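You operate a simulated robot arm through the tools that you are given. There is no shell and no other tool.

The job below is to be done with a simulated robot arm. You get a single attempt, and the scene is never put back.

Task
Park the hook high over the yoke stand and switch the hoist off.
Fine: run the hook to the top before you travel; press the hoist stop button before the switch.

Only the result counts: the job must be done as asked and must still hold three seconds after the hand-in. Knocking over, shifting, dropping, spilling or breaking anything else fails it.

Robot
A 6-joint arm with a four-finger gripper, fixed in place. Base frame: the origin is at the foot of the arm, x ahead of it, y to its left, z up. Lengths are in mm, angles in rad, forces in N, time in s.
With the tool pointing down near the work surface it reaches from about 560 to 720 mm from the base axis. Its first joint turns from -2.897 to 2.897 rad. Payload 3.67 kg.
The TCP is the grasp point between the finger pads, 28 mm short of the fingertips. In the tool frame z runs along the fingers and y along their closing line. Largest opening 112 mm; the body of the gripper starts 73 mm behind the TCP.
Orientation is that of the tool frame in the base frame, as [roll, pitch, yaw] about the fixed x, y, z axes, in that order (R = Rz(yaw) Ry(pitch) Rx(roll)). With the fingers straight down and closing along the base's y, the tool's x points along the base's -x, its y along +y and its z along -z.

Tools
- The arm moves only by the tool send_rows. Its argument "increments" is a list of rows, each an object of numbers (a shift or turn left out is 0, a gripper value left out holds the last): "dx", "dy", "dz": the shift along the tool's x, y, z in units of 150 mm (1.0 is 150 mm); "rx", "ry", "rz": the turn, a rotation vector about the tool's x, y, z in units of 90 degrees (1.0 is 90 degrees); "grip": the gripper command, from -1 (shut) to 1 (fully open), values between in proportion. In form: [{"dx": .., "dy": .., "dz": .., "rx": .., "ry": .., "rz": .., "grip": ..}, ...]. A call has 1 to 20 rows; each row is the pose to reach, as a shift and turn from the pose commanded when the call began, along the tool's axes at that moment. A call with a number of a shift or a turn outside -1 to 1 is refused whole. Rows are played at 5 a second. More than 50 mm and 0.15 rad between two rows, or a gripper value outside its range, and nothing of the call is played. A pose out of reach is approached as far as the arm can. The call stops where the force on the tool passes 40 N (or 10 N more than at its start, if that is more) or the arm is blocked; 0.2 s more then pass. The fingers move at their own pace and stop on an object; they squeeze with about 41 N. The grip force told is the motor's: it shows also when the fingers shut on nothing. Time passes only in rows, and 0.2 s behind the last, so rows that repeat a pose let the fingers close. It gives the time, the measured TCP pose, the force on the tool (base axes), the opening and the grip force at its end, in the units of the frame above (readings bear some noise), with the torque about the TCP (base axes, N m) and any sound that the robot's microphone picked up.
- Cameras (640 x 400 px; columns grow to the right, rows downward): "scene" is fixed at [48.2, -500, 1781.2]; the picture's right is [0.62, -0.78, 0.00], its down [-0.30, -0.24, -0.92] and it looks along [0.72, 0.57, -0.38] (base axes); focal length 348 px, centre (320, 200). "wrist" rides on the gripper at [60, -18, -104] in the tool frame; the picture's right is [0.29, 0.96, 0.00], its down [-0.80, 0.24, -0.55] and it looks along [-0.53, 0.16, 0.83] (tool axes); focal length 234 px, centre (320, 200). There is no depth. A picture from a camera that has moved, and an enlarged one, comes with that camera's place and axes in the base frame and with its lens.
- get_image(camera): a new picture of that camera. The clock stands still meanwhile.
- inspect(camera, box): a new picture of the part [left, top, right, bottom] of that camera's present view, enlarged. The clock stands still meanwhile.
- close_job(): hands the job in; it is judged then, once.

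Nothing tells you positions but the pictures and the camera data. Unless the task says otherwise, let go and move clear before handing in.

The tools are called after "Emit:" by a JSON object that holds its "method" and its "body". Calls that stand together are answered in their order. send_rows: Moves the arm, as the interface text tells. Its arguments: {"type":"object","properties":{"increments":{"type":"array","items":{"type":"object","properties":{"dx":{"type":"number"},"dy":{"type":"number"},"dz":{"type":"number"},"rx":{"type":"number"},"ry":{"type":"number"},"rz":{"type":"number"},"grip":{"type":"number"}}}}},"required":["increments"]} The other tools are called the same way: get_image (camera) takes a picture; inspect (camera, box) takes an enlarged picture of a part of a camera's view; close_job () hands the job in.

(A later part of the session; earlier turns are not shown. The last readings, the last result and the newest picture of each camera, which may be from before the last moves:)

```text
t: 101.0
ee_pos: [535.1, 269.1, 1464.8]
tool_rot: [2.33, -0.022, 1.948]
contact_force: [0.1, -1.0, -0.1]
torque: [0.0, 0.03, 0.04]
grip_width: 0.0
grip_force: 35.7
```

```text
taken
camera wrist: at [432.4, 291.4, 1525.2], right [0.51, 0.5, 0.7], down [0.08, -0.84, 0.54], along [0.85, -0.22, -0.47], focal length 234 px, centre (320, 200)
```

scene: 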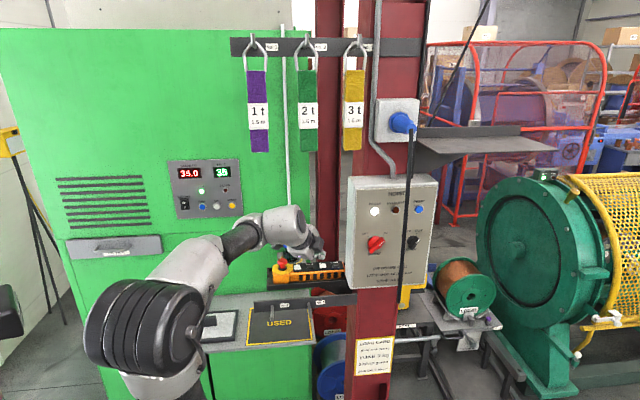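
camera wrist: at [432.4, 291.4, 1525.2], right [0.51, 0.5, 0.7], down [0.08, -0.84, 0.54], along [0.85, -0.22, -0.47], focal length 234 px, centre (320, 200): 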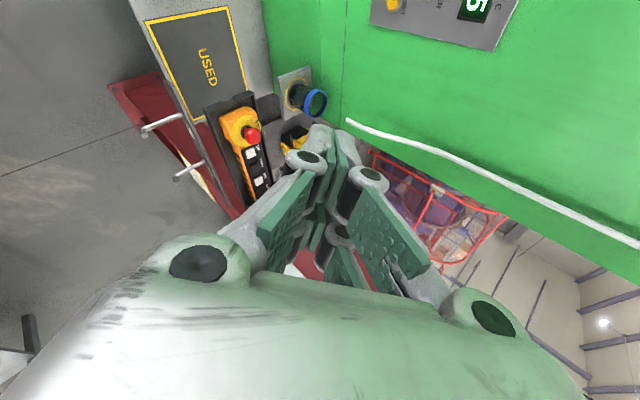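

Emit:
{"method": "send_rows", "body": {"increments": [{"dx": -0.106, "dy": -0.05, "dz": 0.246}, {"dx": -0.212, "dy": -0.1, "dz": 0.492}, {"dx": -0.318, "dy": -0.15, "dz": 0.738}, {"dx": -0.4245, "dy": -0.203, "dz": 0.983}]}}

Emit:
{"method": "send_rows", "body": {"increments": [{"dx": -0.106, "dy": -0.05, "dz": 0.246}, {"dx": -0.212, "dy": -0.1, "dz": 0.492}, {"dx": -0.318, "dy": -0.15, "dz": 0.738}, {"dx": -0.4245, "dy": -0.203, "dz": 0.983}, {"dx": -0.4245, "dy": -0.203, "dz": 0.983}]}}

Emit:
{"method": "get_image", "body": {"camera": "wrist"}}

Emit:
{"method": "inspect", "body": {"camera": "scene", "box": [245, 215, 335, 275]}}

```text
t: 102.0
ee_pos: [638.7, 245.4, 1340.4]
tool_rot: [2.329, -0.022, 1.948]
contact_force: [-1.3, 0.3, 0.4]
torque: [-0.02, 0.02, 0.0]
grip_width: 0.0
grip_force: 35.7
```

```text
t: 103.2
ee_pos: [740.9, 220.1, 1215.2]
tool_rot: [2.329, -0.022, 1.948]
contact_force: [-1.0, 0.5, 1.1]
torque: [0.0, 0.01, 0.01]
grip_width: 0.0
grip_force: 35.6
```

```text
taken
camera wrist: at [638.2, 241.1, 1276.4], right [0.51, 0.5, 0.7], down [0.08, -0.84, 0.54], along [0.85, -0.22, -0.47], focal length 234 px, centre (320, 200)
```

wrist: 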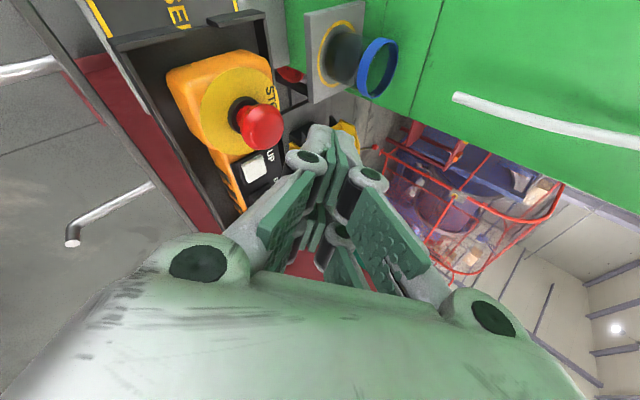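

```text
6.67 times, centred on (290, 245) of scene
camera zoom: at [48.2, -500.0, 1781.2], right [0.62, -0.78, 0.0], down [-0.3, -0.24, -0.92], along [0.72, 0.57, -0.38], focal length 2323 px, centre (520, -100)
```

zoom: 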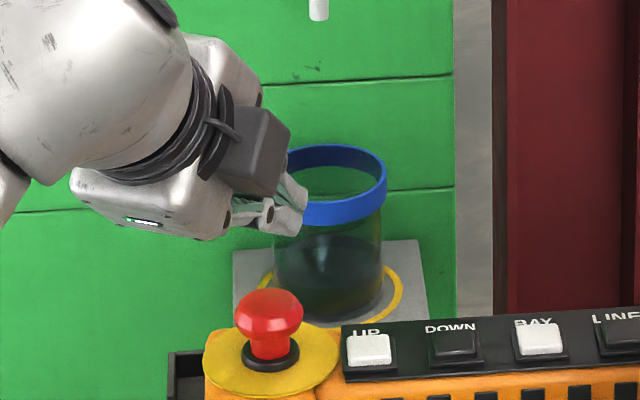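

Well aligned over the stop button. Descending toward it.

Emit:
{"method": "send_rows", "body": {"increments": [{"dx": -0.002, "dy": -0.085, "dz": 0.08}, {"dx": -0.005, "dy": -0.15, "dz": 0.143}, {"dx": -0.005, "dy": -0.169, "dz": 0.161}, {"dx": -0.005, "dy": -0.169, "dz": 0.161}]}}

Emit:
{"method": "inspect", "body": {"camera": "wrist", "box": [200, 60, 380, 180]}}

Emit:
{"method": "inspect", "body": {"camera": "scene", "box": [245, 215, 335, 275]}}

```text
t: 104.2
ee_pos: [740.8, 220.6, 1180.2]
tool_rot: [2.33, -0.021, 1.949]
contact_force: [-0.5, 0.7, -0.3]
torque: [-0.03, 0.0, 0.01]
grip_width: 0.0
grip_force: 35.9
```

```text
3.33 times, centred on (290, 120) of wrist
camera zoom: at [638.0, 240.9, 1240.8], right [0.51, 0.5, 0.7], down [0.08, -0.84, 0.54], along [0.86, -0.22, -0.47], focal length 781 px, centre (420, 467)
```

zoom: 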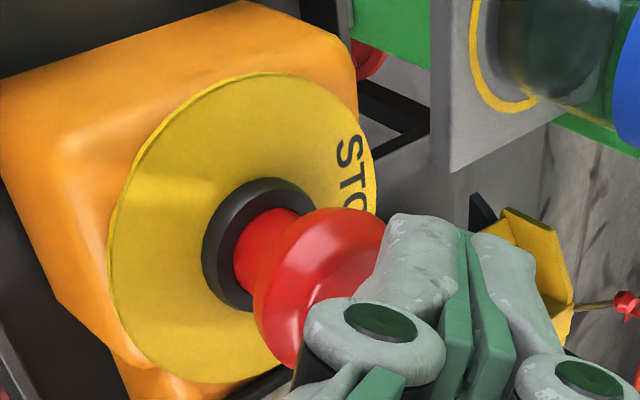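

```text
6.67 times, centred on (290, 245) of scene
camera zoom: at [48.2, -500.0, 1781.2], right [0.62, -0.78, 0.0], down [-0.3, -0.24, -0.92], along [0.72, 0.57, -0.38], focal length 2323 px, centre (520, -100)
```

zoom: 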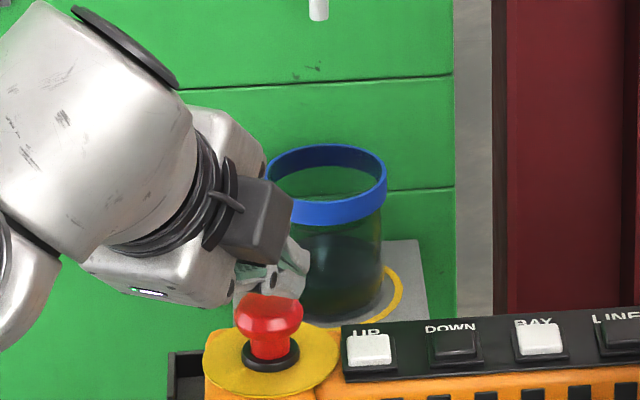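

Emit:
{"method": "send_rows", "body": {"increments": [{"dx": -0.001, "dy": -0.0242, "dz": 0.023}, {"dx": -0.001, "dy": -0.0387, "dz": 0.0367}, {"dx": -0.001, "dy": -0.0387, "dz": 0.0367}]}}

Emit:
{"method": "inspect", "body": {"camera": "scene", "box": [245, 215, 335, 275]}}

```text
t: 105.0
ee_pos: [741.3, 219.0, 1172.6]
tool_rot: [2.331, -0.021, 1.947]
contact_force: [-0.5, 0.1, -0.5]
torque: [0.03, 0.0, -0.03]
grip_width: 0.0
grip_force: 35.8
```

```text
6.67 times, centred on (290, 245) of scene
camera zoom: at [48.2, -500.0, 1781.2], right [0.62, -0.78, 0.0], down [-0.3, -0.24, -0.92], along [0.72, 0.57, -0.38], focal length 2323 px, centre (520, -100)
```

zoom: 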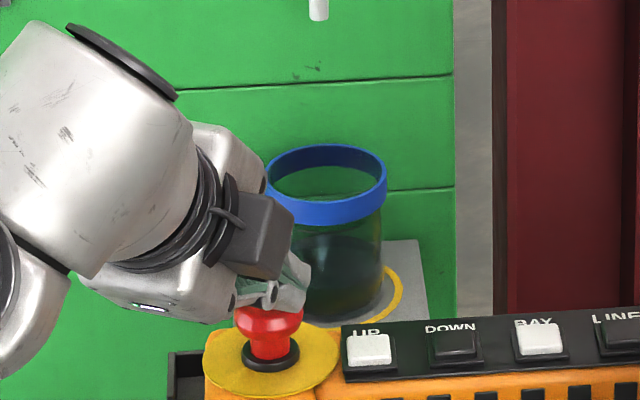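

Emit:
{"method": "send_rows", "body": {"increments": [{"dy": -0.0097, "dz": 0.0092}, {"dx": -0.001, "dy": -0.0193, "dz": 0.0184}, {"dx": -0.001, "dy": -0.029, "dz": 0.0275}, {"dx": -0.001, "dy": -0.029, "dz": 0.0275}]}}

```text
t: 106.0
ee_pos: [740.7, 221.0, 1165.6]
tool_rot: [2.33, -0.022, 1.946]
contact_force: [-0.6, -0.5, 0.2]
torque: [-0.03, 0.02, -0.02]
grip_width: 0.3
grip_force: 35.9
```

Emit:
{"method": "inspect", "body": {"camera": "scene", "box": [245, 225, 305, 270]}}

Emit:
{"method": "inspect", "body": {"camera": "wrist", "box": [220, 80, 360, 180]}}

```text
8.89 times, centred on (275, 248) of scene
camera zoom: at [48.2, -500.0, 1781.2], right [0.62, -0.78, 0.0], down [-0.3, -0.24, -0.92], along [0.72, 0.57, -0.38], focal length 3098 px, centre (720, -222)
```

zoom: 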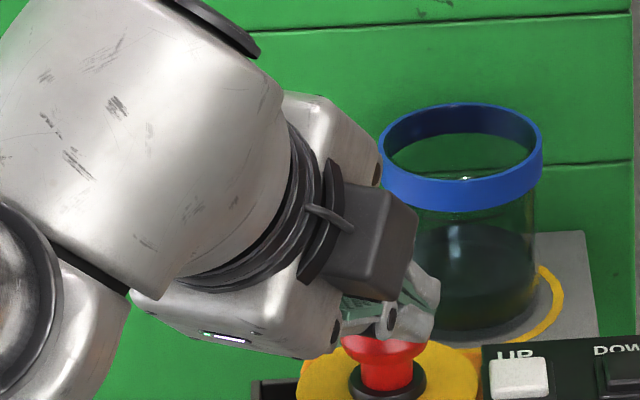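

```text
4.00 times, centred on (290, 130) of wrist
camera zoom: at [637.6, 241.1, 1226.4], right [0.51, 0.5, 0.7], down [0.08, -0.84, 0.54], along [0.85, -0.22, -0.47], focal length 937 px, centre (440, 480)
```

zoom: 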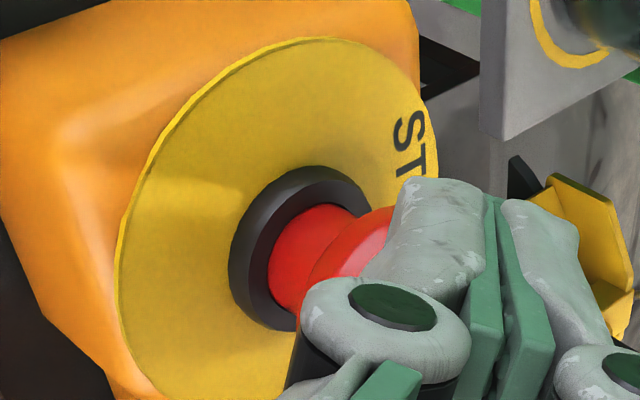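

Emit:
{"method": "send_rows", "body": {"increments": [{"dy": -0.0097, "dz": 0.0092}, {"dx": -0.001, "dy": -0.0193, "dz": 0.0184}, {"dx": -0.001, "dy": -0.0193, "dz": 0.0184}]}}

Emit:
{"method": "inspect", "body": {"camera": "scene", "box": [245, 225, 305, 270]}}

```text
t: 106.8
ee_pos: [739.4, 220.4, 1160.8]
tool_rot: [2.33, -0.021, 1.947]
contact_force: [0.1, 0.5, -0.3]
torque: [0.0, -0.01, -0.01]
grip_width: 0.1
grip_force: 36.0
```

```text
8.89 times, centred on (275, 248) of scene
camera zoom: at [48.2, -500.0, 1781.2], right [0.62, -0.78, 0.0], down [-0.3, -0.24, -0.92], along [0.72, 0.57, -0.38], focal length 3098 px, centre (720, -222)
```

zoom: 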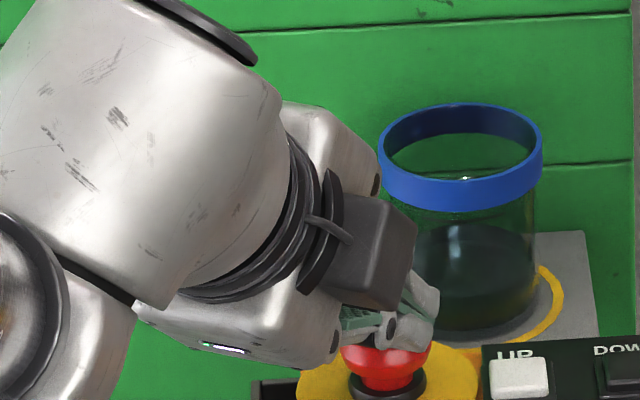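

The stop head now looks pushed down. I'll lift off to verify that it stays latched.

Emit:
{"method": "send_rows", "body": {"increments": [{"dx": 0.002, "dy": 0.0725, "dz": -0.0689}, {"dx": 0.005, "dy": 0.169, "dz": -0.161}, {"dx": 0.008, "dy": 0.24, "dz": -0.23}]}}

Emit:
{"method": "inspect", "body": {"camera": "scene", "box": [245, 215, 335, 275]}}

Emit:
{"method": "get_image", "body": {"camera": "scene"}}

```text
t: 107.6
ee_pos: [740.0, 219.5, 1212.1]
tool_rot: [2.33, -0.021, 1.947]
contact_force: [-0.4, 0.0, -0.1]
torque: [0.04, -0.01, 0.02]
grip_width: 0.0
grip_force: 35.2
```

```text
6.67 times, centred on (290, 245) of scene
camera zoom: at [48.2, -500.0, 1781.2], right [0.62, -0.78, 0.0], down [-0.3, -0.24, -0.92], along [0.72, 0.57, -0.38], focal length 2323 px, centre (520, -100)
```

zoom: 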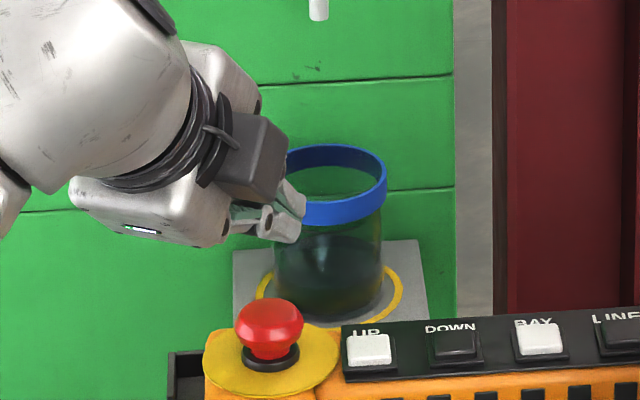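

```text
taken
```

scene: 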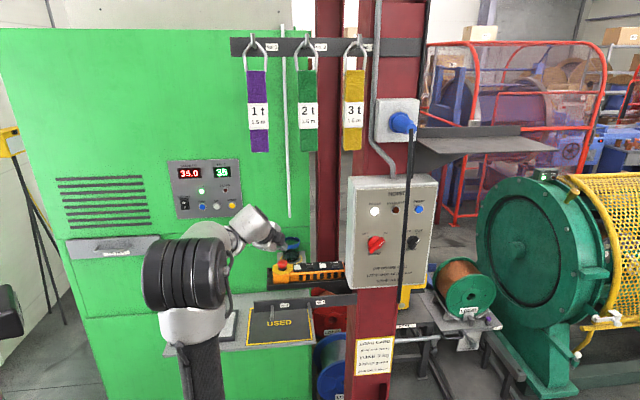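

Emit:
{"method": "inspect", "body": {"camera": "scene", "box": [265, 250, 305, 280]}}

Emit:
{"method": "inspect", "body": {"camera": "wrist", "box": [170, 40, 320, 200]}}

```text
13.33 times, centred on (285, 265) of scene
camera zoom: at [48.2, -500.0, 1781.2], right [0.62, -0.78, 0.0], down [-0.3, -0.24, -0.92], along [0.72, 0.57, -0.38], focal length 4647 px, centre (787, -667)
```

zoom: 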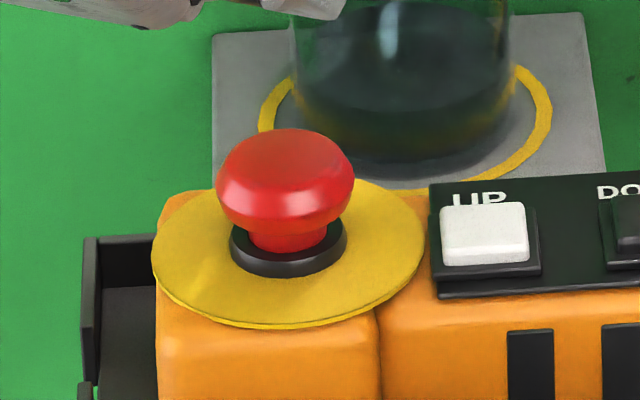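

```text
2.50 times, centred on (245, 120) of wrist
camera zoom: at [637.3, 241.3, 1272.8], right [0.51, 0.5, 0.7], down [0.08, -0.84, 0.54], along [0.86, -0.22, -0.47], focal length 585 px, centre (508, 400)
```

zoom: 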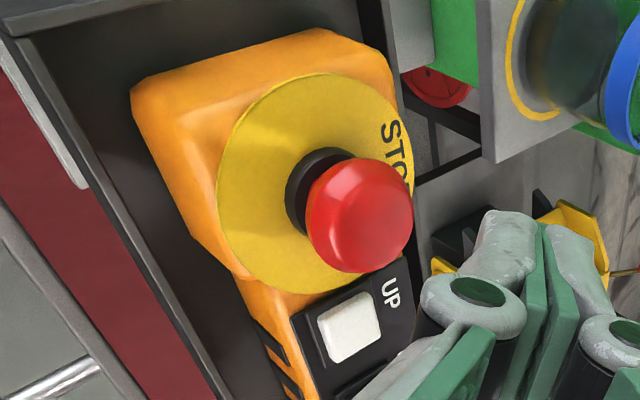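

The head stays lower than before, but no click was reported. I'll wait a moment and check whether it's really latched.

Emit:
{"method": "send_rows", "body": {"increments": [{"dx": 0}, {"dx": 0}, {"dx": 0}, {"dx": 0}, {"dx": 0}]}}

Emit:
{"method": "inspect", "body": {"camera": "scene", "box": [265, 250, 305, 280]}}

Emit:
{"method": "inspect", "body": {"camera": "scene", "box": [340, 170, 450, 260]}}

```text
t: 108.8
ee_pos: [741.0, 219.6, 1212.9]
tool_rot: [2.33, -0.021, 1.949]
contact_force: [0.5, 0.4, 0.2]
torque: [0.0, -0.01, -0.02]
grip_width: 0.0
grip_force: 35.8
```

```text
13.33 times, centred on (285, 265) of scene
camera zoom: at [48.2, -500.0, 1781.2], right [0.62, -0.78, 0.0], down [-0.3, -0.24, -0.92], along [0.72, 0.57, -0.38], focal length 4647 px, centre (787, -667)
```

zoom: 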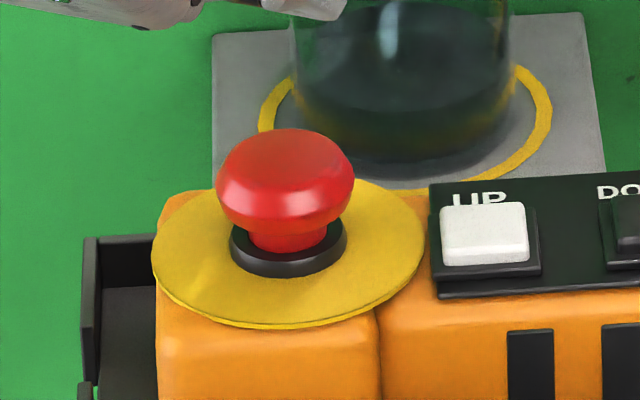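

```text
4.44 times, centred on (395, 215) of scene
camera zoom: at [48.2, -500.0, 1781.2], right [0.62, -0.78, 0.0], down [-0.3, -0.24, -0.92], along [0.72, 0.57, -0.38], focal length 1549 px, centre (-13, 133)
```

zoom: 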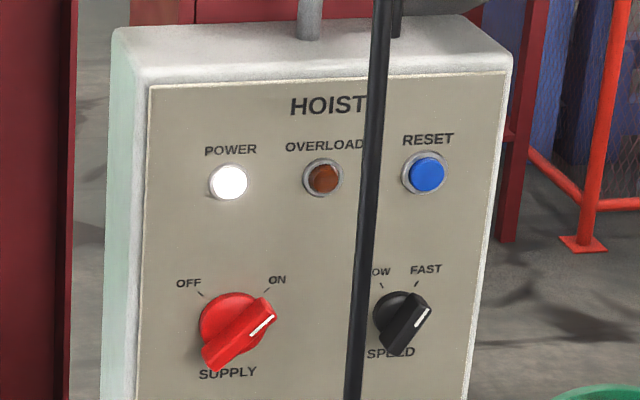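

The head is about 5 mm down and stable, exactly where I pushed it, but without a click. I'll press it further down to make sure it latches fully.

Emit:
{"method": "send_rows", "body": {"increments": [{"dx": -0.002, "dy": -0.085, "dz": 0.08}, {"dx": -0.005, "dy": -0.17, "dz": 0.161}, {"dx": -0.008, "dy": -0.245, "dz": 0.233}, {"dx": -0.008, "dy": -0.25, "dz": 0.2376}, {"dx": -0.008, "dy": -0.255, "dz": 0.2422}, {"dx": -0.008, "dy": -0.26, "dz": 0.247}]}}

```text
t: 110.2
ee_pos: [739.9, 221.1, 1159.7]
tool_rot: [2.328, -0.023, 1.949]
contact_force: [0.5, 0.8, 7.8]
torque: [0.04, -0.11, 0.04]
grip_width: 0.0
grip_force: 35.6
```

Emit:
{"method": "send_rows", "body": {"increments": [{"dy": -0.0048, "dz": 0.0046}, {"dy": -0.0097, "dz": 0.0092}, {"dy": -0.0097, "dz": 0.0092}]}}

Emit:
{"method": "inspect", "body": {"camera": "scene", "box": [245, 225, 305, 270]}}

```text
t: 111.0
ee_pos: [739.1, 221.8, 1157.2]
tool_rot: [2.328, -0.023, 1.947]
contact_force: [4.1, 2.2, 20.6]
torque: [0.0, -0.35, 0.05]
grip_width: 0.0
grip_force: 35.9
```

```text
8.89 times, centred on (275, 248) of scene
camera zoom: at [48.2, -500.0, 1781.2], right [0.62, -0.78, 0.0], down [-0.3, -0.24, -0.92], along [0.72, 0.57, -0.38], focal length 3098 px, centre (720, -222)
```

zoom: 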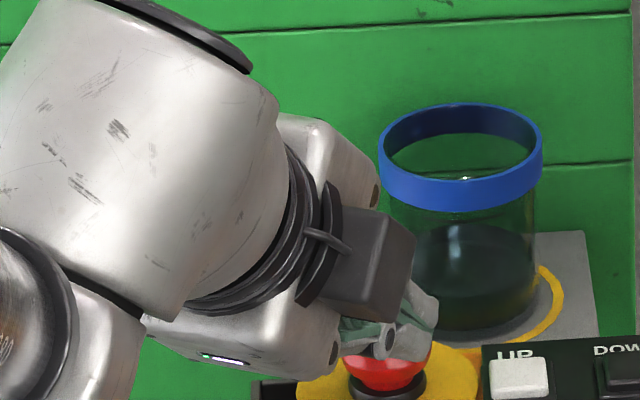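

There's a firm bottom stop at about 20 N, so the mushroom is fully down. Lifting off to confirm that it stays down.

Emit:
{"method": "send_rows", "body": {"increments": [{"dx": 0.002, "dy": 0.0725, "dz": -0.0689}, {"dx": 0.005, "dy": 0.169, "dz": -0.161}, {"dx": 0.008, "dy": 0.3, "dz": -0.285}]}}

Emit:
{"method": "inspect", "body": {"camera": "scene", "box": [265, 250, 305, 280]}}

Emit:
{"method": "inspect", "body": {"camera": "scene", "box": [260, 220, 360, 300]}}

```text
t: 111.8
ee_pos: [738.3, 220.7, 1217.6]
tool_rot: [2.334, -0.022, 1.946]
contact_force: [0.3, 0.0, -0.2]
torque: [0.04, 0.01, -0.01]
grip_width: 0.1
grip_force: 36.0
```

```text
13.33 times, centred on (285, 265) of scene
camera zoom: at [48.2, -500.0, 1781.2], right [0.62, -0.78, 0.0], down [-0.3, -0.24, -0.92], along [0.72, 0.57, -0.38], focal length 4647 px, centre (787, -667)
```

zoom: 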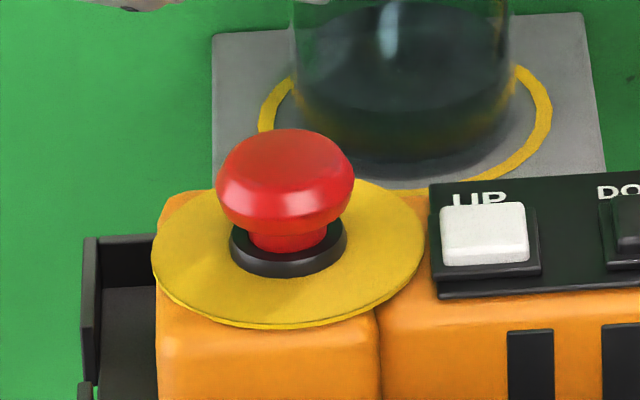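

```text
5.00 times, centred on (310, 260) of scene
camera zoom: at [48.2, -500.0, 1781.2], right [0.62, -0.78, 0.0], down [-0.3, -0.24, -0.92], along [0.72, 0.57, -0.38], focal length 1742 px, centre (370, -100)
```

zoom: 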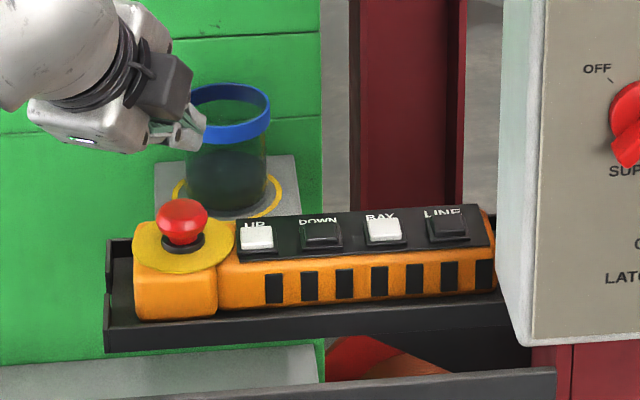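

The stop stays latched down and the pendant hasn't moved. Next is the SUPPLY knob at about (822, −90, 1288). A cable hangs about 80 mm in front of the box and 47 mm right of the knob, so I'll approach from the left.

Emit:
{"method": "send_rows", "body": {"increments": [{"dz": -0.25}, {"dz": -0.5}, {"dz": -0.75}, {"dz": -1.0}]}}

Emit:
{"method": "send_rows", "body": {"increments": [{"dx": -0.2, "dy": -0.055, "dz": -0.074}, {"dx": -0.4, "dy": -0.11, "dz": -0.148}, {"dx": -0.6, "dy": -0.165, "dz": -0.222}, {"dx": -0.8, "dy": -0.22, "dz": -0.296}, {"dx": -1.0, "dy": -0.277, "dz": -0.37}]}}

Emit:
{"method": "send_rows", "body": {"increments": [{"dx": -0.2, "dy": -0.055, "dz": -0.074}, {"dx": -0.4, "dy": -0.11, "dz": -0.148}, {"dx": -0.6, "dy": -0.165, "dz": -0.222}, {"dx": -0.8, "dy": -0.22, "dz": -0.296}, {"dx": -1.0, "dy": -0.277, "dz": -0.37}, {"dx": -1.0, "dy": -0.277, "dz": -0.37}]}}

Emit:
{"method": "get_image", "body": {"camera": "wrist"}}

Emit:
{"method": "get_image", "body": {"camera": "scene"}}

```text
t: 112.8
ee_pos: [639.2, 177.9, 1321.4]
tool_rot: [2.332, -0.02, 1.946]
contact_force: [0.8, 0.7, -0.4]
torque: [-0.01, -0.01, -0.01]
grip_width: 0.0
grip_force: 35.7
```

```text
t: 114.0
ee_pos: [631.0, 11.9, 1326.7]
tool_rot: [2.33, -0.022, 1.948]
contact_force: [0.8, -0.4, 0.5]
torque: [0.02, -0.01, 0.0]
grip_width: 0.0
grip_force: 35.6
```

```text
t: 115.4
ee_pos: [622.4, -152.5, 1331.2]
tool_rot: [2.329, -0.021, 1.948]
contact_force: [0.5, -0.2, 0.3]
torque: [0.01, 0.0, -0.02]
grip_width: 0.0
grip_force: 35.9
```

```text
taken
camera wrist: at [519.0, -130.7, 1391.3], right [0.51, 0.5, 0.7], down [0.08, -0.84, 0.54], along [0.86, -0.22, -0.47], focal length 234 px, centre (320, 200)
```

wrist: 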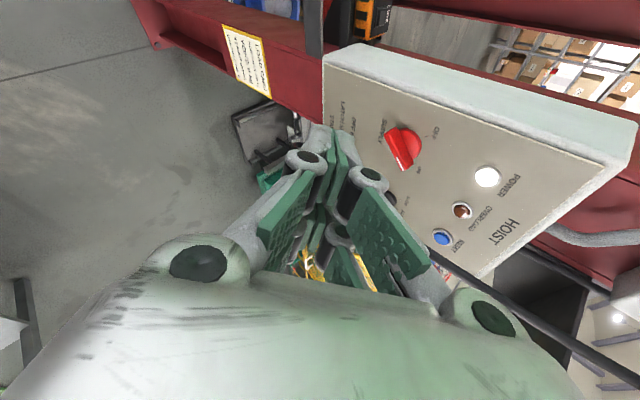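

```text
taken
```

scene: 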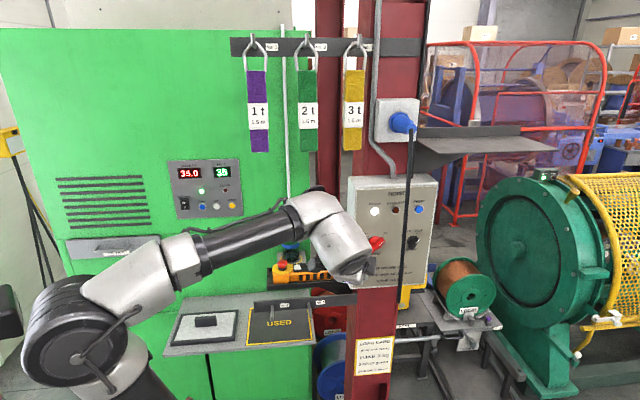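

Emit:
{"method": "inspect", "body": {"camera": "wrist", "box": [340, 90, 520, 260]}}

```text
2.35 times, centred on (430, 175) of wrist
camera zoom: at [519.0, -130.7, 1391.3], right [0.51, 0.5, 0.7], down [0.08, -0.84, 0.54], along [0.86, -0.22, -0.47], focal length 551 px, centre (61, 259)
```

zoom: 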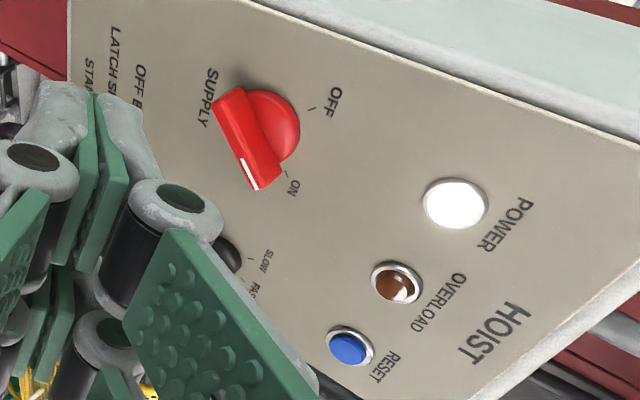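

I have a clear view of the knob: its axis is at about f=651 along the face, z≈1292, and the ridge is about 20 mm proud. I'll rotate to face the panel squarely and get closer on the knob's left side, away from the cable.

Emit:
{"method": "send_rows", "body": {"increments": [{"dx": -0.04, "dy": 0.08, "dz": 0.145, "rx": 0.0014, "ry": 0.045, "rz": -0.043}, {"dx": -0.08, "dy": 0.16, "dz": 0.29, "rx": 0.0028, "ry": 0.09, "rz": -0.086}, {"dx": -0.125, "dy": 0.24, "dz": 0.435, "rx": 0.0041, "ry": 0.136, "rz": -0.129}, {"dx": -0.167, "dy": 0.315, "dz": 0.579, "rx": 0.0055, "ry": 0.181, "rz": -0.172}, {"dx": -0.167, "dy": 0.315, "dz": 0.579, "rx": 0.0055, "ry": 0.181, "rz": -0.172}]}}

Emit:
{"method": "send_rows", "body": {"increments": [{"rx": -0.08}, {"rx": -0.16}, {"rx": -0.24}, {"rx": -0.32}, {"rx": -0.37}, {"rx": -0.37}]}}

Emit:
{"method": "get_image", "body": {"camera": "wrist"}}

Emit:
{"method": "inspect", "body": {"camera": "scene", "box": [300, 160, 460, 290]}}

```text
t: 116.6
ee_pos: [720.2, -139.9, 1305.6]
tool_rot: [2.331, -0.02, 2.342]
contact_force: [-0.6, 0.7, 1.2]
torque: [-0.02, 0.0, -0.03]
grip_width: 0.0
grip_force: 36.3
```

```text
t: 118.0
ee_pos: [719.9, -139.9, 1304.6]
tool_rot: [1.746, -0.022, 2.339]
contact_force: [-0.2, 0.5, 0.4]
torque: [0.02, -0.03, 0.03]
grip_width: 0.0
grip_force: 35.6
```

```text
taken
camera wrist: at [602.7, -171.4, 1307.0], right [-0.06, 0.31, 0.95], down [0.2, -0.93, 0.32], along [0.98, 0.21, 0.0], focal length 234 px, centre (320, 200)
```

wrist: 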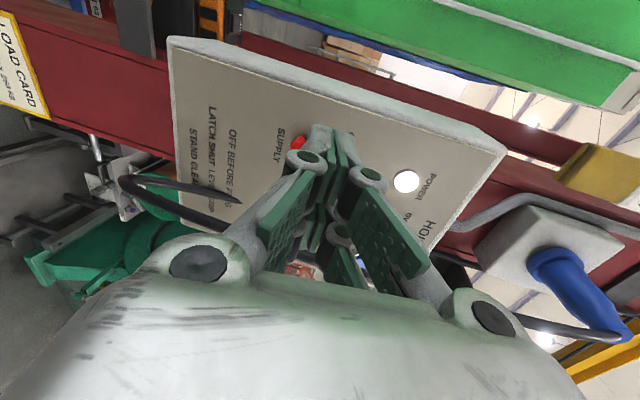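

```text
3.08 times, centred on (380, 225) of scene
camera zoom: at [48.2, -500.0, 1781.2], right [0.62, -0.78, 0.0], down [-0.3, -0.24, -0.92], along [0.72, 0.57, -0.38], focal length 1072 px, centre (135, 123)
```

zoom: 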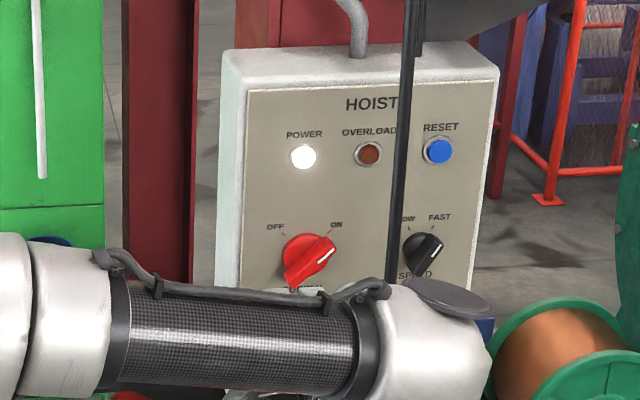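

The orientation is square to the panel (within about 2°), and the finger estimate agrees with the visible end of the red ridge. I'll advance with the fingertip up-left of the ridge.

Emit:
{"method": "send_rows", "body": {"increments": [{"dx": 0.04, "dy": 0.05, "dz": 0.1}, {"dx": 0.045, "dy": 0.08, "dz": 0.25}, {"dx": 0.05, "dy": 0.1, "dz": 0.4}, {"dx": 0.05, "dy": 0.113, "dz": 0.452}, {"dx": 0.05, "dy": 0.113, "dz": 0.452}]}}

Emit:
{"method": "get_image", "body": {"camera": "wrist"}}

Emit:
{"method": "inspect", "body": {"camera": "wrist", "box": [230, 80, 430, 220]}}

Emit:
{"method": "get_image", "body": {"camera": "scene"}}

```text
t: 119.2
ee_pos: [764.6, -86.7, 1309.6]
tool_rot: [1.747, -0.02, 2.34]
contact_force: [-1.3, -0.2, 0.1]
torque: [-0.01, -0.01, -0.01]
grip_width: 0.0
grip_force: 35.9
```

```text
taken
camera wrist: at [647.5, -117.6, 1312.2], right [-0.06, 0.31, 0.95], down [0.2, -0.93, 0.32], along [0.98, 0.21, 0.0], focal length 234 px, centre (320, 200)
```

wrist: 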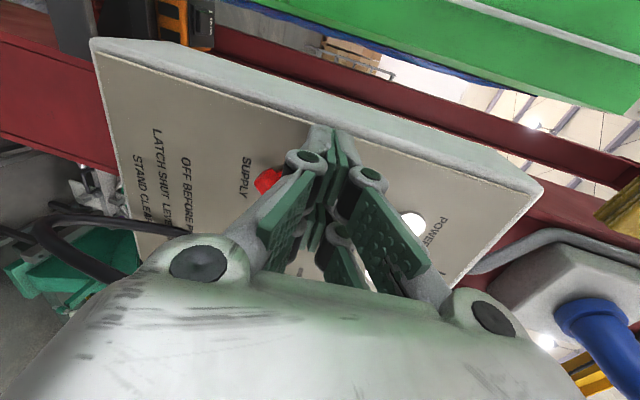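

```text
2.86 times, centred on (330, 150) of wrist
camera zoom: at [647.5, -117.6, 1312.2], right [-0.06, 0.31, 0.95], down [0.2, -0.93, 0.32], along [0.98, 0.21, 0.0], focal length 669 px, centre (291, 343)
```

zoom: 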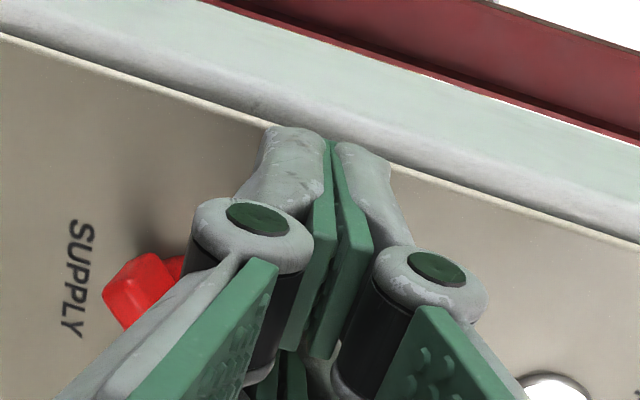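

```text
taken
```

scene: 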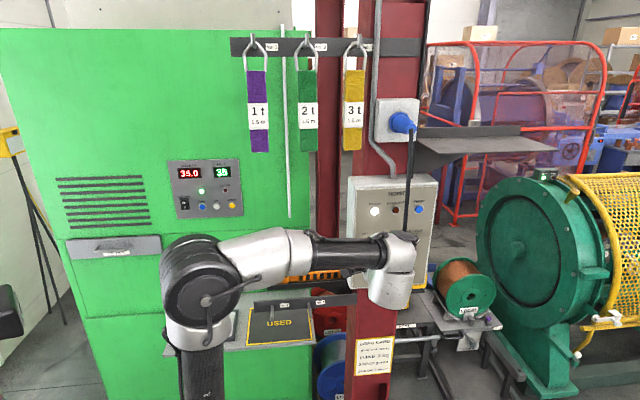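

Tip is at ridge-top depth and clear to the upper left. I'll creep forward to touch the panel lightly and calibrate the depth.

Emit:
{"method": "send_rows", "body": {"increments": [{"dx": 0.001, "dy": 0.0058, "dz": 0.0328}, {"dx": 0.0023, "dy": 0.0116, "dz": 0.0656}, {"dx": 0.0033, "dy": 0.0162, "dz": 0.092}, {"dx": 0.0033, "dy": 0.0162, "dz": 0.092}]}}

Emit:
{"method": "send_rows", "body": {"increments": [{"dx": 0.0005, "dy": 0.0023, "dz": 0.0131}, {"dx": 0.0005, "dy": 0.0023, "dz": 0.0131}]}}

Emit:
{"method": "send_rows", "body": {"increments": [{"dx": 0.0005, "dy": 0.0023, "dz": 0.0131}, {"dx": 0.0005, "dy": 0.0023, "dz": 0.0131}]}}

```text
t: 120.2
ee_pos: [773.6, -76.5, 1309.3]
tool_rot: [1.748, -0.02, 2.338]
contact_force: [0.1, -0.4, -0.3]
torque: [-0.02, 0.02, 0.01]
grip_width: 0.3
grip_force: 35.3
```

```text
t: 120.8
ee_pos: [776.0, -75.0, 1309.6]
tool_rot: [1.749, -0.023, 2.338]
contact_force: [0.0, 0.0, -0.1]
torque: [0.01, 0.02, 0.0]
grip_width: 0.1
grip_force: 35.9
```

```text
t: 121.4
ee_pos: [778.1, -71.4, 1308.3]
tool_rot: [1.748, -0.021, 2.337]
contact_force: [0.1, 1.1, -0.4]
torque: [0.01, 0.01, -0.03]
grip_width: 0.0
grip_force: 35.1
```

Emit:
{"method": "send_rows", "body": {"increments": [{"dx": 0.0005, "dy": 0.0023, "dz": 0.0131}, {"dx": 0.0005, "dy": 0.0023, "dz": 0.0131}]}}

Emit:
{"method": "inspect", "body": {"camera": "wrist", "box": [230, 80, 430, 220]}}

```text
t: 122.0
ee_pos: [777.9, -71.4, 1309.3]
tool_rot: [1.75, -0.02, 2.339]
contact_force: [0.8, 0.6, 1.0]
torque: [0.01, 0.03, -0.02]
grip_width: 0.0
grip_force: 36.0
```

```text
2.86 times, centred on (330, 150) of wrist
camera zoom: at [661.3, -102.9, 1312.1], right [-0.06, 0.31, 0.95], down [0.2, -0.93, 0.32], along [0.98, 0.21, 0.0], focal length 669 px, centre (291, 343)
```

zoom: 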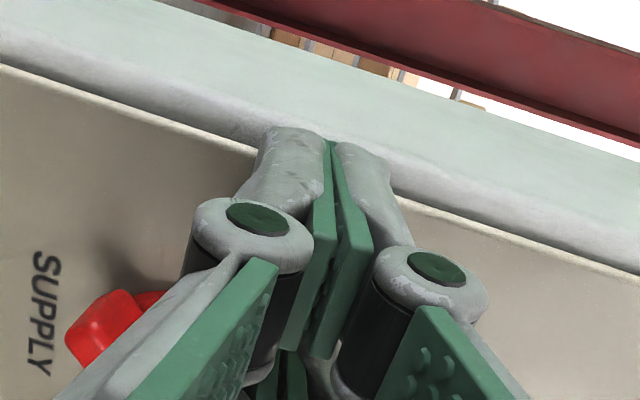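

Emit:
{"method": "send_rows", "body": {"increments": [{"dx": 0.0005, "dy": 0.0023, "dz": 0.0131}, {"dx": 0.001, "dy": 0.0046, "dz": 0.0262}, {"dx": 0.001, "dy": 0.0046, "dz": 0.0262}]}}

```text
t: 122.8
ee_pos: [780.7, -67.3, 1308.9]
tool_rot: [1.749, -0.023, 2.339]
contact_force: [0.4, 0.6, -0.5]
torque: [0.03, 0.0, -0.03]
grip_width: 0.1
grip_force: 36.5
```

Emit:
{"method": "send_rows", "body": {"increments": [{"dx": 0.0005, "dy": 0.0023, "dz": 0.0131}, {"dx": 0.001, "dy": 0.0046, "dz": 0.0262}, {"dx": 0.001, "dy": 0.0046, "dz": 0.0262}]}}

Emit:
{"method": "get_image", "body": {"camera": "wrist"}}

```text
t: 123.6
ee_pos: [784.3, -65.9, 1309.1]
tool_rot: [1.75, -0.02, 2.339]
contact_force: [0.0, -0.2, -0.2]
torque: [0.01, 0.03, 0.01]
grip_width: 0.2
grip_force: 35.9
```

```text
taken
camera wrist: at [667.1, -97.1, 1311.8], right [-0.06, 0.31, 0.95], down [0.2, -0.93, 0.32], along [0.98, 0.21, 0.0], focal length 234 px, centre (320, 200)
```

wrist: 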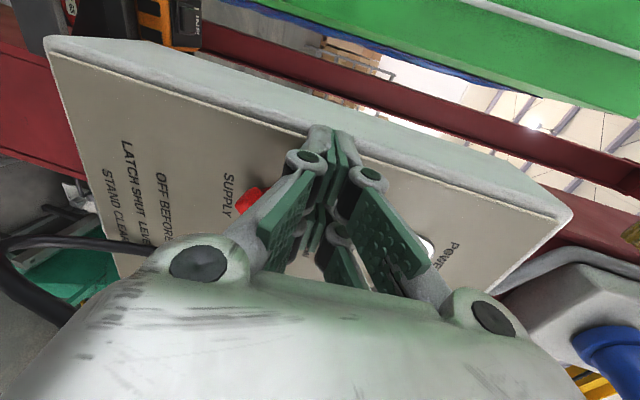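

Emit:
{"method": "send_rows", "body": {"increments": [{"dx": 0.0005, "dy": 0.0023, "dz": 0.0131}, {"dx": 0.001, "dy": 0.0046, "dz": 0.0262}, {"dx": 0.001, "dy": 0.0046, "dz": 0.0262}]}}

Emit:
{"method": "send_rows", "body": {"increments": [{"dx": 0.0005, "dy": 0.0023, "dz": 0.0131}, {"dx": 0.001, "dy": 0.0046, "dz": 0.0262}, {"dx": 0.001, "dy": 0.0046, "dz": 0.0262}]}}

Emit:
{"method": "inspect", "body": {"camera": "wrist", "box": [230, 80, 430, 220]}}

```text
t: 124.4
ee_pos: [785.6, -64.9, 1308.4]
tool_rot: [1.748, -0.021, 2.339]
contact_force: [-15.9, -11.9, -3.1]
torque: [-0.05, 0.0, 0.29]
grip_width: 0.0
grip_force: 36.0
```

```text
t: 124.9
ee_pos: [786.1, -64.3, 1309.0]
tool_rot: [1.75, -0.019, 2.338]
contact_force: [-22.1, -21.2, 3.3]
torque: [0.12, -0.13, 0.36]
grip_width: 0.0
grip_force: 35.7
stopped in row 2: the force on the tool passed its limit at 44 N (the readings are from after the stop); the commanded pose is now the measured one
```

```text
2.86 times, centred on (330, 150) of wrist
camera zoom: at [668.5, -95.4, 1312.0], right [-0.06, 0.31, 0.95], down [0.2, -0.93, 0.32], along [0.98, 0.21, 0.0], focal length 669 px, centre (291, 343)
```

zoom: 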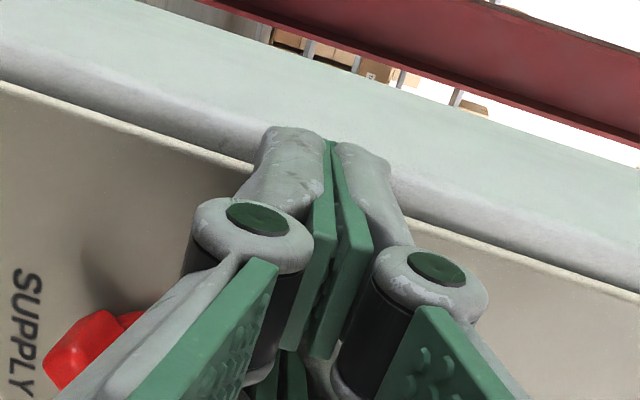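

I touched the panel at s≈529, so the ridge is about 23 mm proud with the axis at about f=656, z=1286. I'll back off 10 mm, then shift right above the ridge's lower-left end.

Emit:
{"method": "send_rows", "body": {"increments": [{"dx": -0.0012, "dy": -0.0058, "dz": -0.033}, {"dx": -0.0023, "dy": -0.0116, "dz": -0.0656}, {"dx": -0.06, "dy": -0.01, "dz": -0.064}, {"dx": -0.1156, "dy": -0.0086, "dz": -0.0626}, {"dx": -0.1156, "dy": -0.0086, "dz": -0.0626}]}}

Emit:
{"method": "inspect", "body": {"camera": "wrist", "box": [210, 90, 410, 230]}}

```text
t: 126.1
ee_pos: [791.3, -81.2, 1309.0]
tool_rot: [1.749, -0.021, 2.339]
contact_force: [0.0, 0.0, -0.6]
torque: [0.01, -0.01, -0.03]
grip_width: 0.0
grip_force: 35.7
```

```text
2.86 times, centred on (310, 160) of wrist
camera zoom: at [675.5, -112.7, 1311.6], right [-0.06, 0.31, 0.95], down [0.2, -0.93, 0.32], along [0.98, 0.21, 0.0], focal length 669 px, centre (349, 314)
```

zoom: 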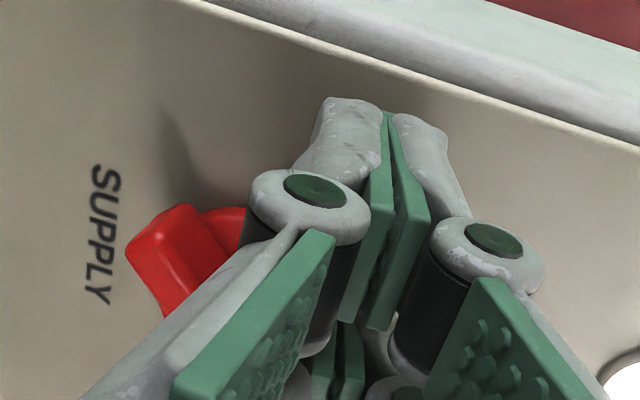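

Good view: the finger is right beside the ridge's upper flank. Pushing down gradually to turn the knob counter-clockwise toward OFF.

Emit:
{"method": "send_rows", "body": {"increments": [{"dx": -0.0007, "dy": -0.0035, "dz": -0.0197}, {"dx": -0.0015, "dy": -0.0363, "dz": -0.0139}, {"dx": -0.0022, "dy": -0.069, "dz": -0.0081}, {"dx": -0.003, "dy": -0.102, "dz": -0.0023}, {"dx": -0.003, "dy": -0.102, "dz": -0.0023}]}}

Emit:
{"method": "inspect", "body": {"camera": "wrist", "box": [210, 90, 410, 230]}}

```text
t: 127.3
ee_pos: [789.6, -82.7, 1292.9]
tool_rot: [1.75, -0.02, 2.342]
contact_force: [-7.8, 7.3, 3.8]
torque: [0.07, -0.1, 0.21]
grip_width: 6.1
grip_force: 35.7
```

```text
2.86 times, centred on (310, 160) of wrist
camera zoom: at [672.8, -114.2, 1296.4], right [-0.06, 0.31, 0.95], down [0.2, -0.93, 0.32], along [0.98, 0.21, 0.0], focal length 669 px, centre (349, 314)
```

zoom: 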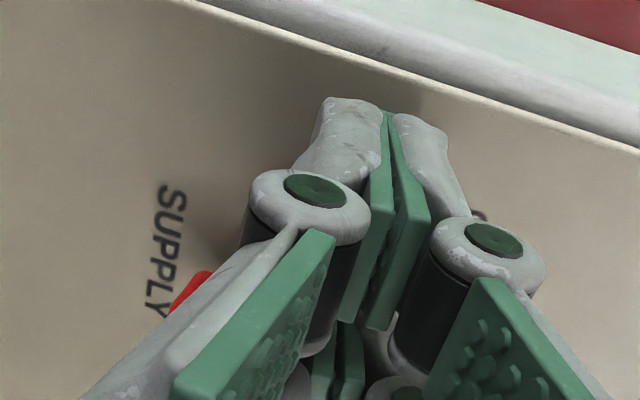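

The ridge is turning. Continuing down, then right along the arc.

Emit:
{"method": "send_rows", "body": {"increments": [{"dx": -0.0007, "dy": -0.033, "dz": 0.0058}, {"dx": -0.0015, "dy": -0.0656, "dz": 0.0116}, {"dx": -0.0022, "dy": -0.098, "dz": 0.0174}, {"dx": -0.0022, "dy": -0.098, "dz": 0.0174}]}}

Emit:
{"method": "inspect", "body": {"camera": "wrist", "box": [190, 90, 450, 260]}}

Emit:
{"method": "inspect", "body": {"camera": "scene", "box": [330, 170, 450, 290]}}

```text
t: 128.3
ee_pos: [788.0, -82.5, 1278.9]
tool_rot: [1.751, -0.022, 2.342]
contact_force: [-9.1, 11.3, 6.1]
torque: [-0.12, -0.24, 0.28]
grip_width: 0.0
grip_force: 35.7
```

```text
2.35 times, centred on (320, 175) of wrist
camera zoom: at [672.6, -114.0, 1281.5], right [-0.06, 0.31, 0.95], down [0.2, -0.93, 0.32], along [0.98, 0.21, 0.0], focal length 551 px, centre (320, 259)
```

zoom: 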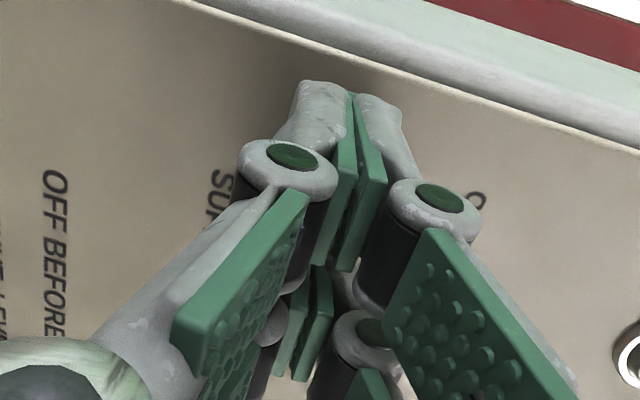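

```text
3.33 times, centred on (390, 230) of scene
camera zoom: at [48.2, -500.0, 1781.2], right [0.62, -0.78, 0.0], down [-0.3, -0.24, -0.92], along [0.72, 0.57, -0.38], focal length 1162 px, centre (87, 100)
```

zoom: 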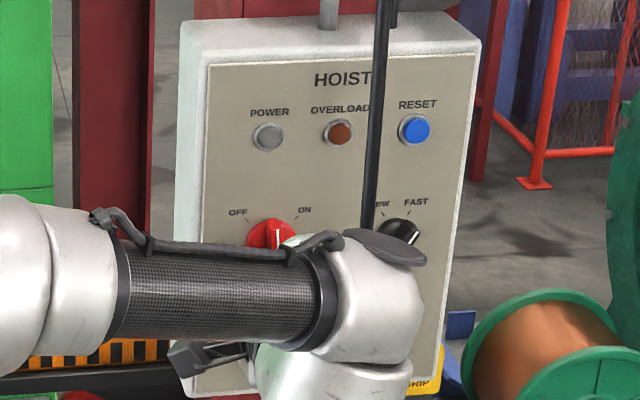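

The POWER lamp has gone dark and the pointer is at 12 o'clock. I'll keep pushing the lower end to the right to reach OFF.

Emit:
{"method": "send_rows", "body": {"increments": [{"dx": -0.0336, "dy": -0.0122, "dz": 0.0033}, {"dx": -0.0672, "dy": -0.0244, "dz": 0.0066}, {"dx": -0.1, "dy": -0.0366, "dz": 0.01}, {"dx": -0.1, "dy": -0.0366, "dz": 0.01}]}}

Emit:
{"method": "inspect", "body": {"camera": "scene", "box": [330, 170, 450, 290]}}

```text
t: 128.7
ee_pos: [789.8, -82.7, 1277.5]
tool_rot: [1.75, -0.02, 2.351]
contact_force: [-18.5, 10.9, 3.9]
torque: [-0.12, -0.28, 0.27]
grip_width: 0.0
grip_force: 36.0
stopped in row 2: the force on the tool passed its limit at 46 N (the readings are from after the stop); the commanded pose is now the measured one
```

```text
3.33 times, centred on (390, 230) of scene
camera zoom: at [48.2, -500.0, 1781.2], right [0.62, -0.78, 0.0], down [-0.3, -0.24, -0.92], along [0.72, 0.57, -0.38], focal length 1162 px, centre (87, 100)
```

zoom: 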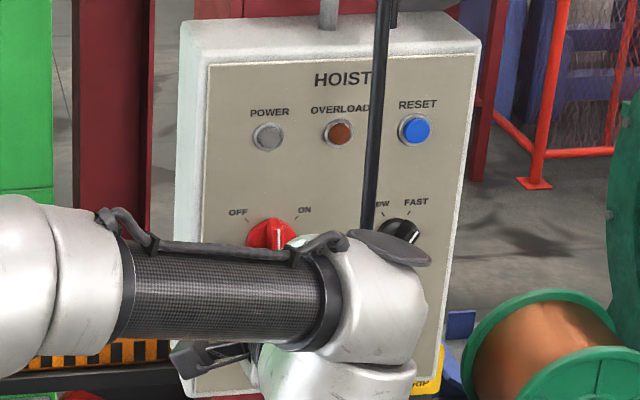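

The push arm is too close to the axis. I'll ease off, go 13 mm lower, and push right near the end of the ridge.

Emit:
{"method": "send_rows", "body": {"increments": [{"dx": 0.033}, {"dx": 0.032, "dy": -0.043, "dz": 0.0075}, {"dx": 0.031, "dy": -0.0853, "dz": 0.0151}, {"dx": 0.0, "dy": -0.0853, "dz": 0.0151}, {"dx": 0.0, "dy": -0.0853, "dz": 0.0151}]}}

Emit:
{"method": "send_rows", "body": {"increments": [{"dx": -0.0267, "dy": 0.0007, "dz": 0.0008}, {"dx": -0.0533, "dy": 0.0015, "dz": 0.0016}, {"dx": -0.0533, "dy": 0.0015, "dz": 0.0016}]}}

Emit:
{"method": "inspect", "body": {"camera": "scene", "box": [330, 170, 450, 290]}}

Emit:
{"method": "get_image", "body": {"camera": "wrist"}}

```text
t: 129.9
ee_pos: [792.0, -84.7, 1264.4]
tool_rot: [1.749, -0.021, 2.346]
contact_force: [-1.4, 1.2, -1.3]
torque: [0.02, 0.02, 0.02]
grip_width: 0.0
grip_force: 35.8
```

```text
t: 130.7
ee_pos: [796.3, -89.8, 1264.4]
tool_rot: [1.749, -0.022, 2.348]
contact_force: [-12.8, 9.7, -5.5]
torque: [-0.05, -0.05, 0.05]
grip_width: 0.1
grip_force: 35.7
```

```text
3.33 times, centred on (390, 230) of scene
camera zoom: at [48.2, -500.0, 1781.2], right [0.62, -0.78, 0.0], down [-0.3, -0.24, -0.92], along [0.72, 0.57, -0.38], focal length 1162 px, centre (87, 100)
```

zoom: 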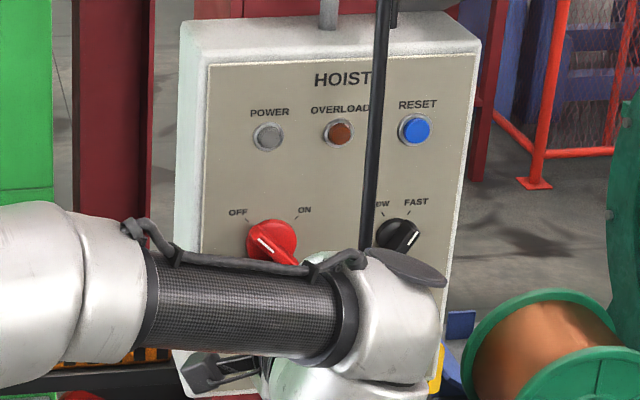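

```text
taken
camera wrist: at [679.5, -121.4, 1267.2], right [-0.07, 0.31, 0.95], down [0.21, -0.93, 0.32], along [0.98, 0.22, 0.0], focal length 234 px, centre (320, 200)
```

wrist: 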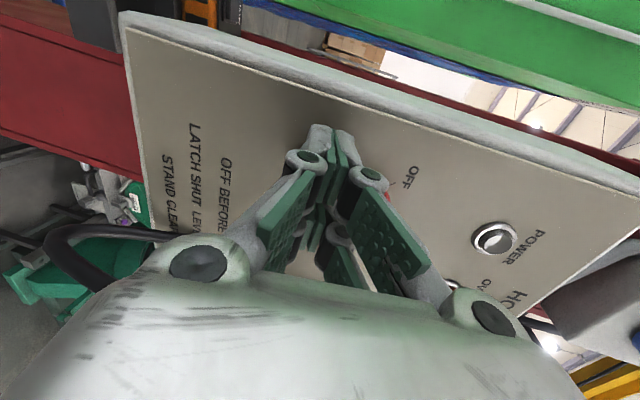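

The knob now points to OFF and the POWER lamp is dark. Releasing: move left, then straight back from the panel.

Emit:
{"method": "send_rows", "body": {"increments": [{"dx": 0.04}, {"dx": 0.08, "dz": -0.05}, {"dx": 0.08, "dz": -0.25}, {"dx": 0.08, "dz": -0.5}, {"dx": 0.08, "dz": -0.75}, {"dx": 0.08, "dz": -1.0}]}}

Emit:
{"method": "get_image", "body": {"camera": "scene"}}

Emit:
{"method": "get_image", "body": {"camera": "wrist"}}

```text
t: 132.1
ee_pos: [683.3, -184.9, 1291.1]
tool_rot: [1.752, -0.021, 2.348]
contact_force: [0.2, 0.6, -0.3]
torque: [-0.02, 0.02, 0.01]
grip_width: 0.2
grip_force: 36.2
```

```text
taken
```

scene: 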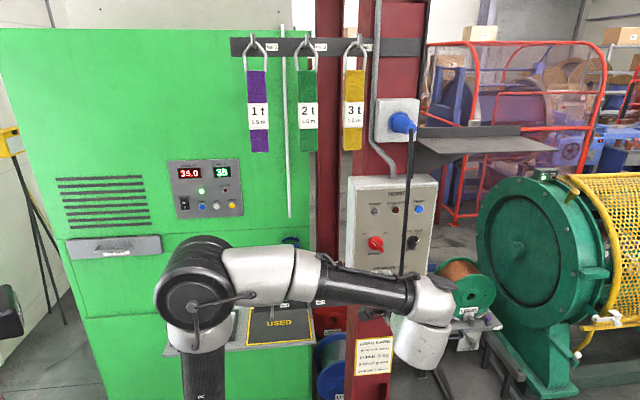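

```text
taken
camera wrist: at [567.2, -217.3, 1293.7], right [-0.07, 0.31, 0.95], down [0.2, -0.93, 0.32], along [0.98, 0.21, 0.0], focal length 234 px, centre (320, 200)
```

wrist: 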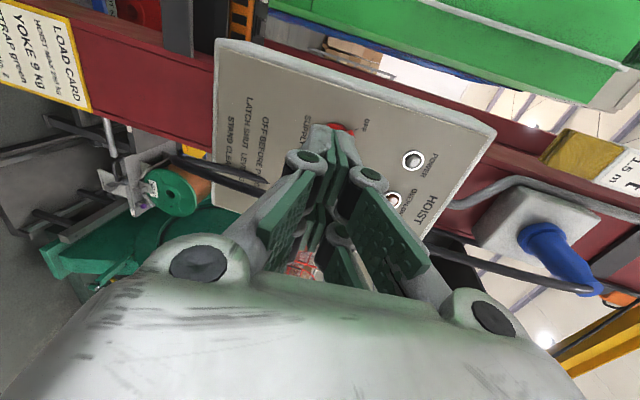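

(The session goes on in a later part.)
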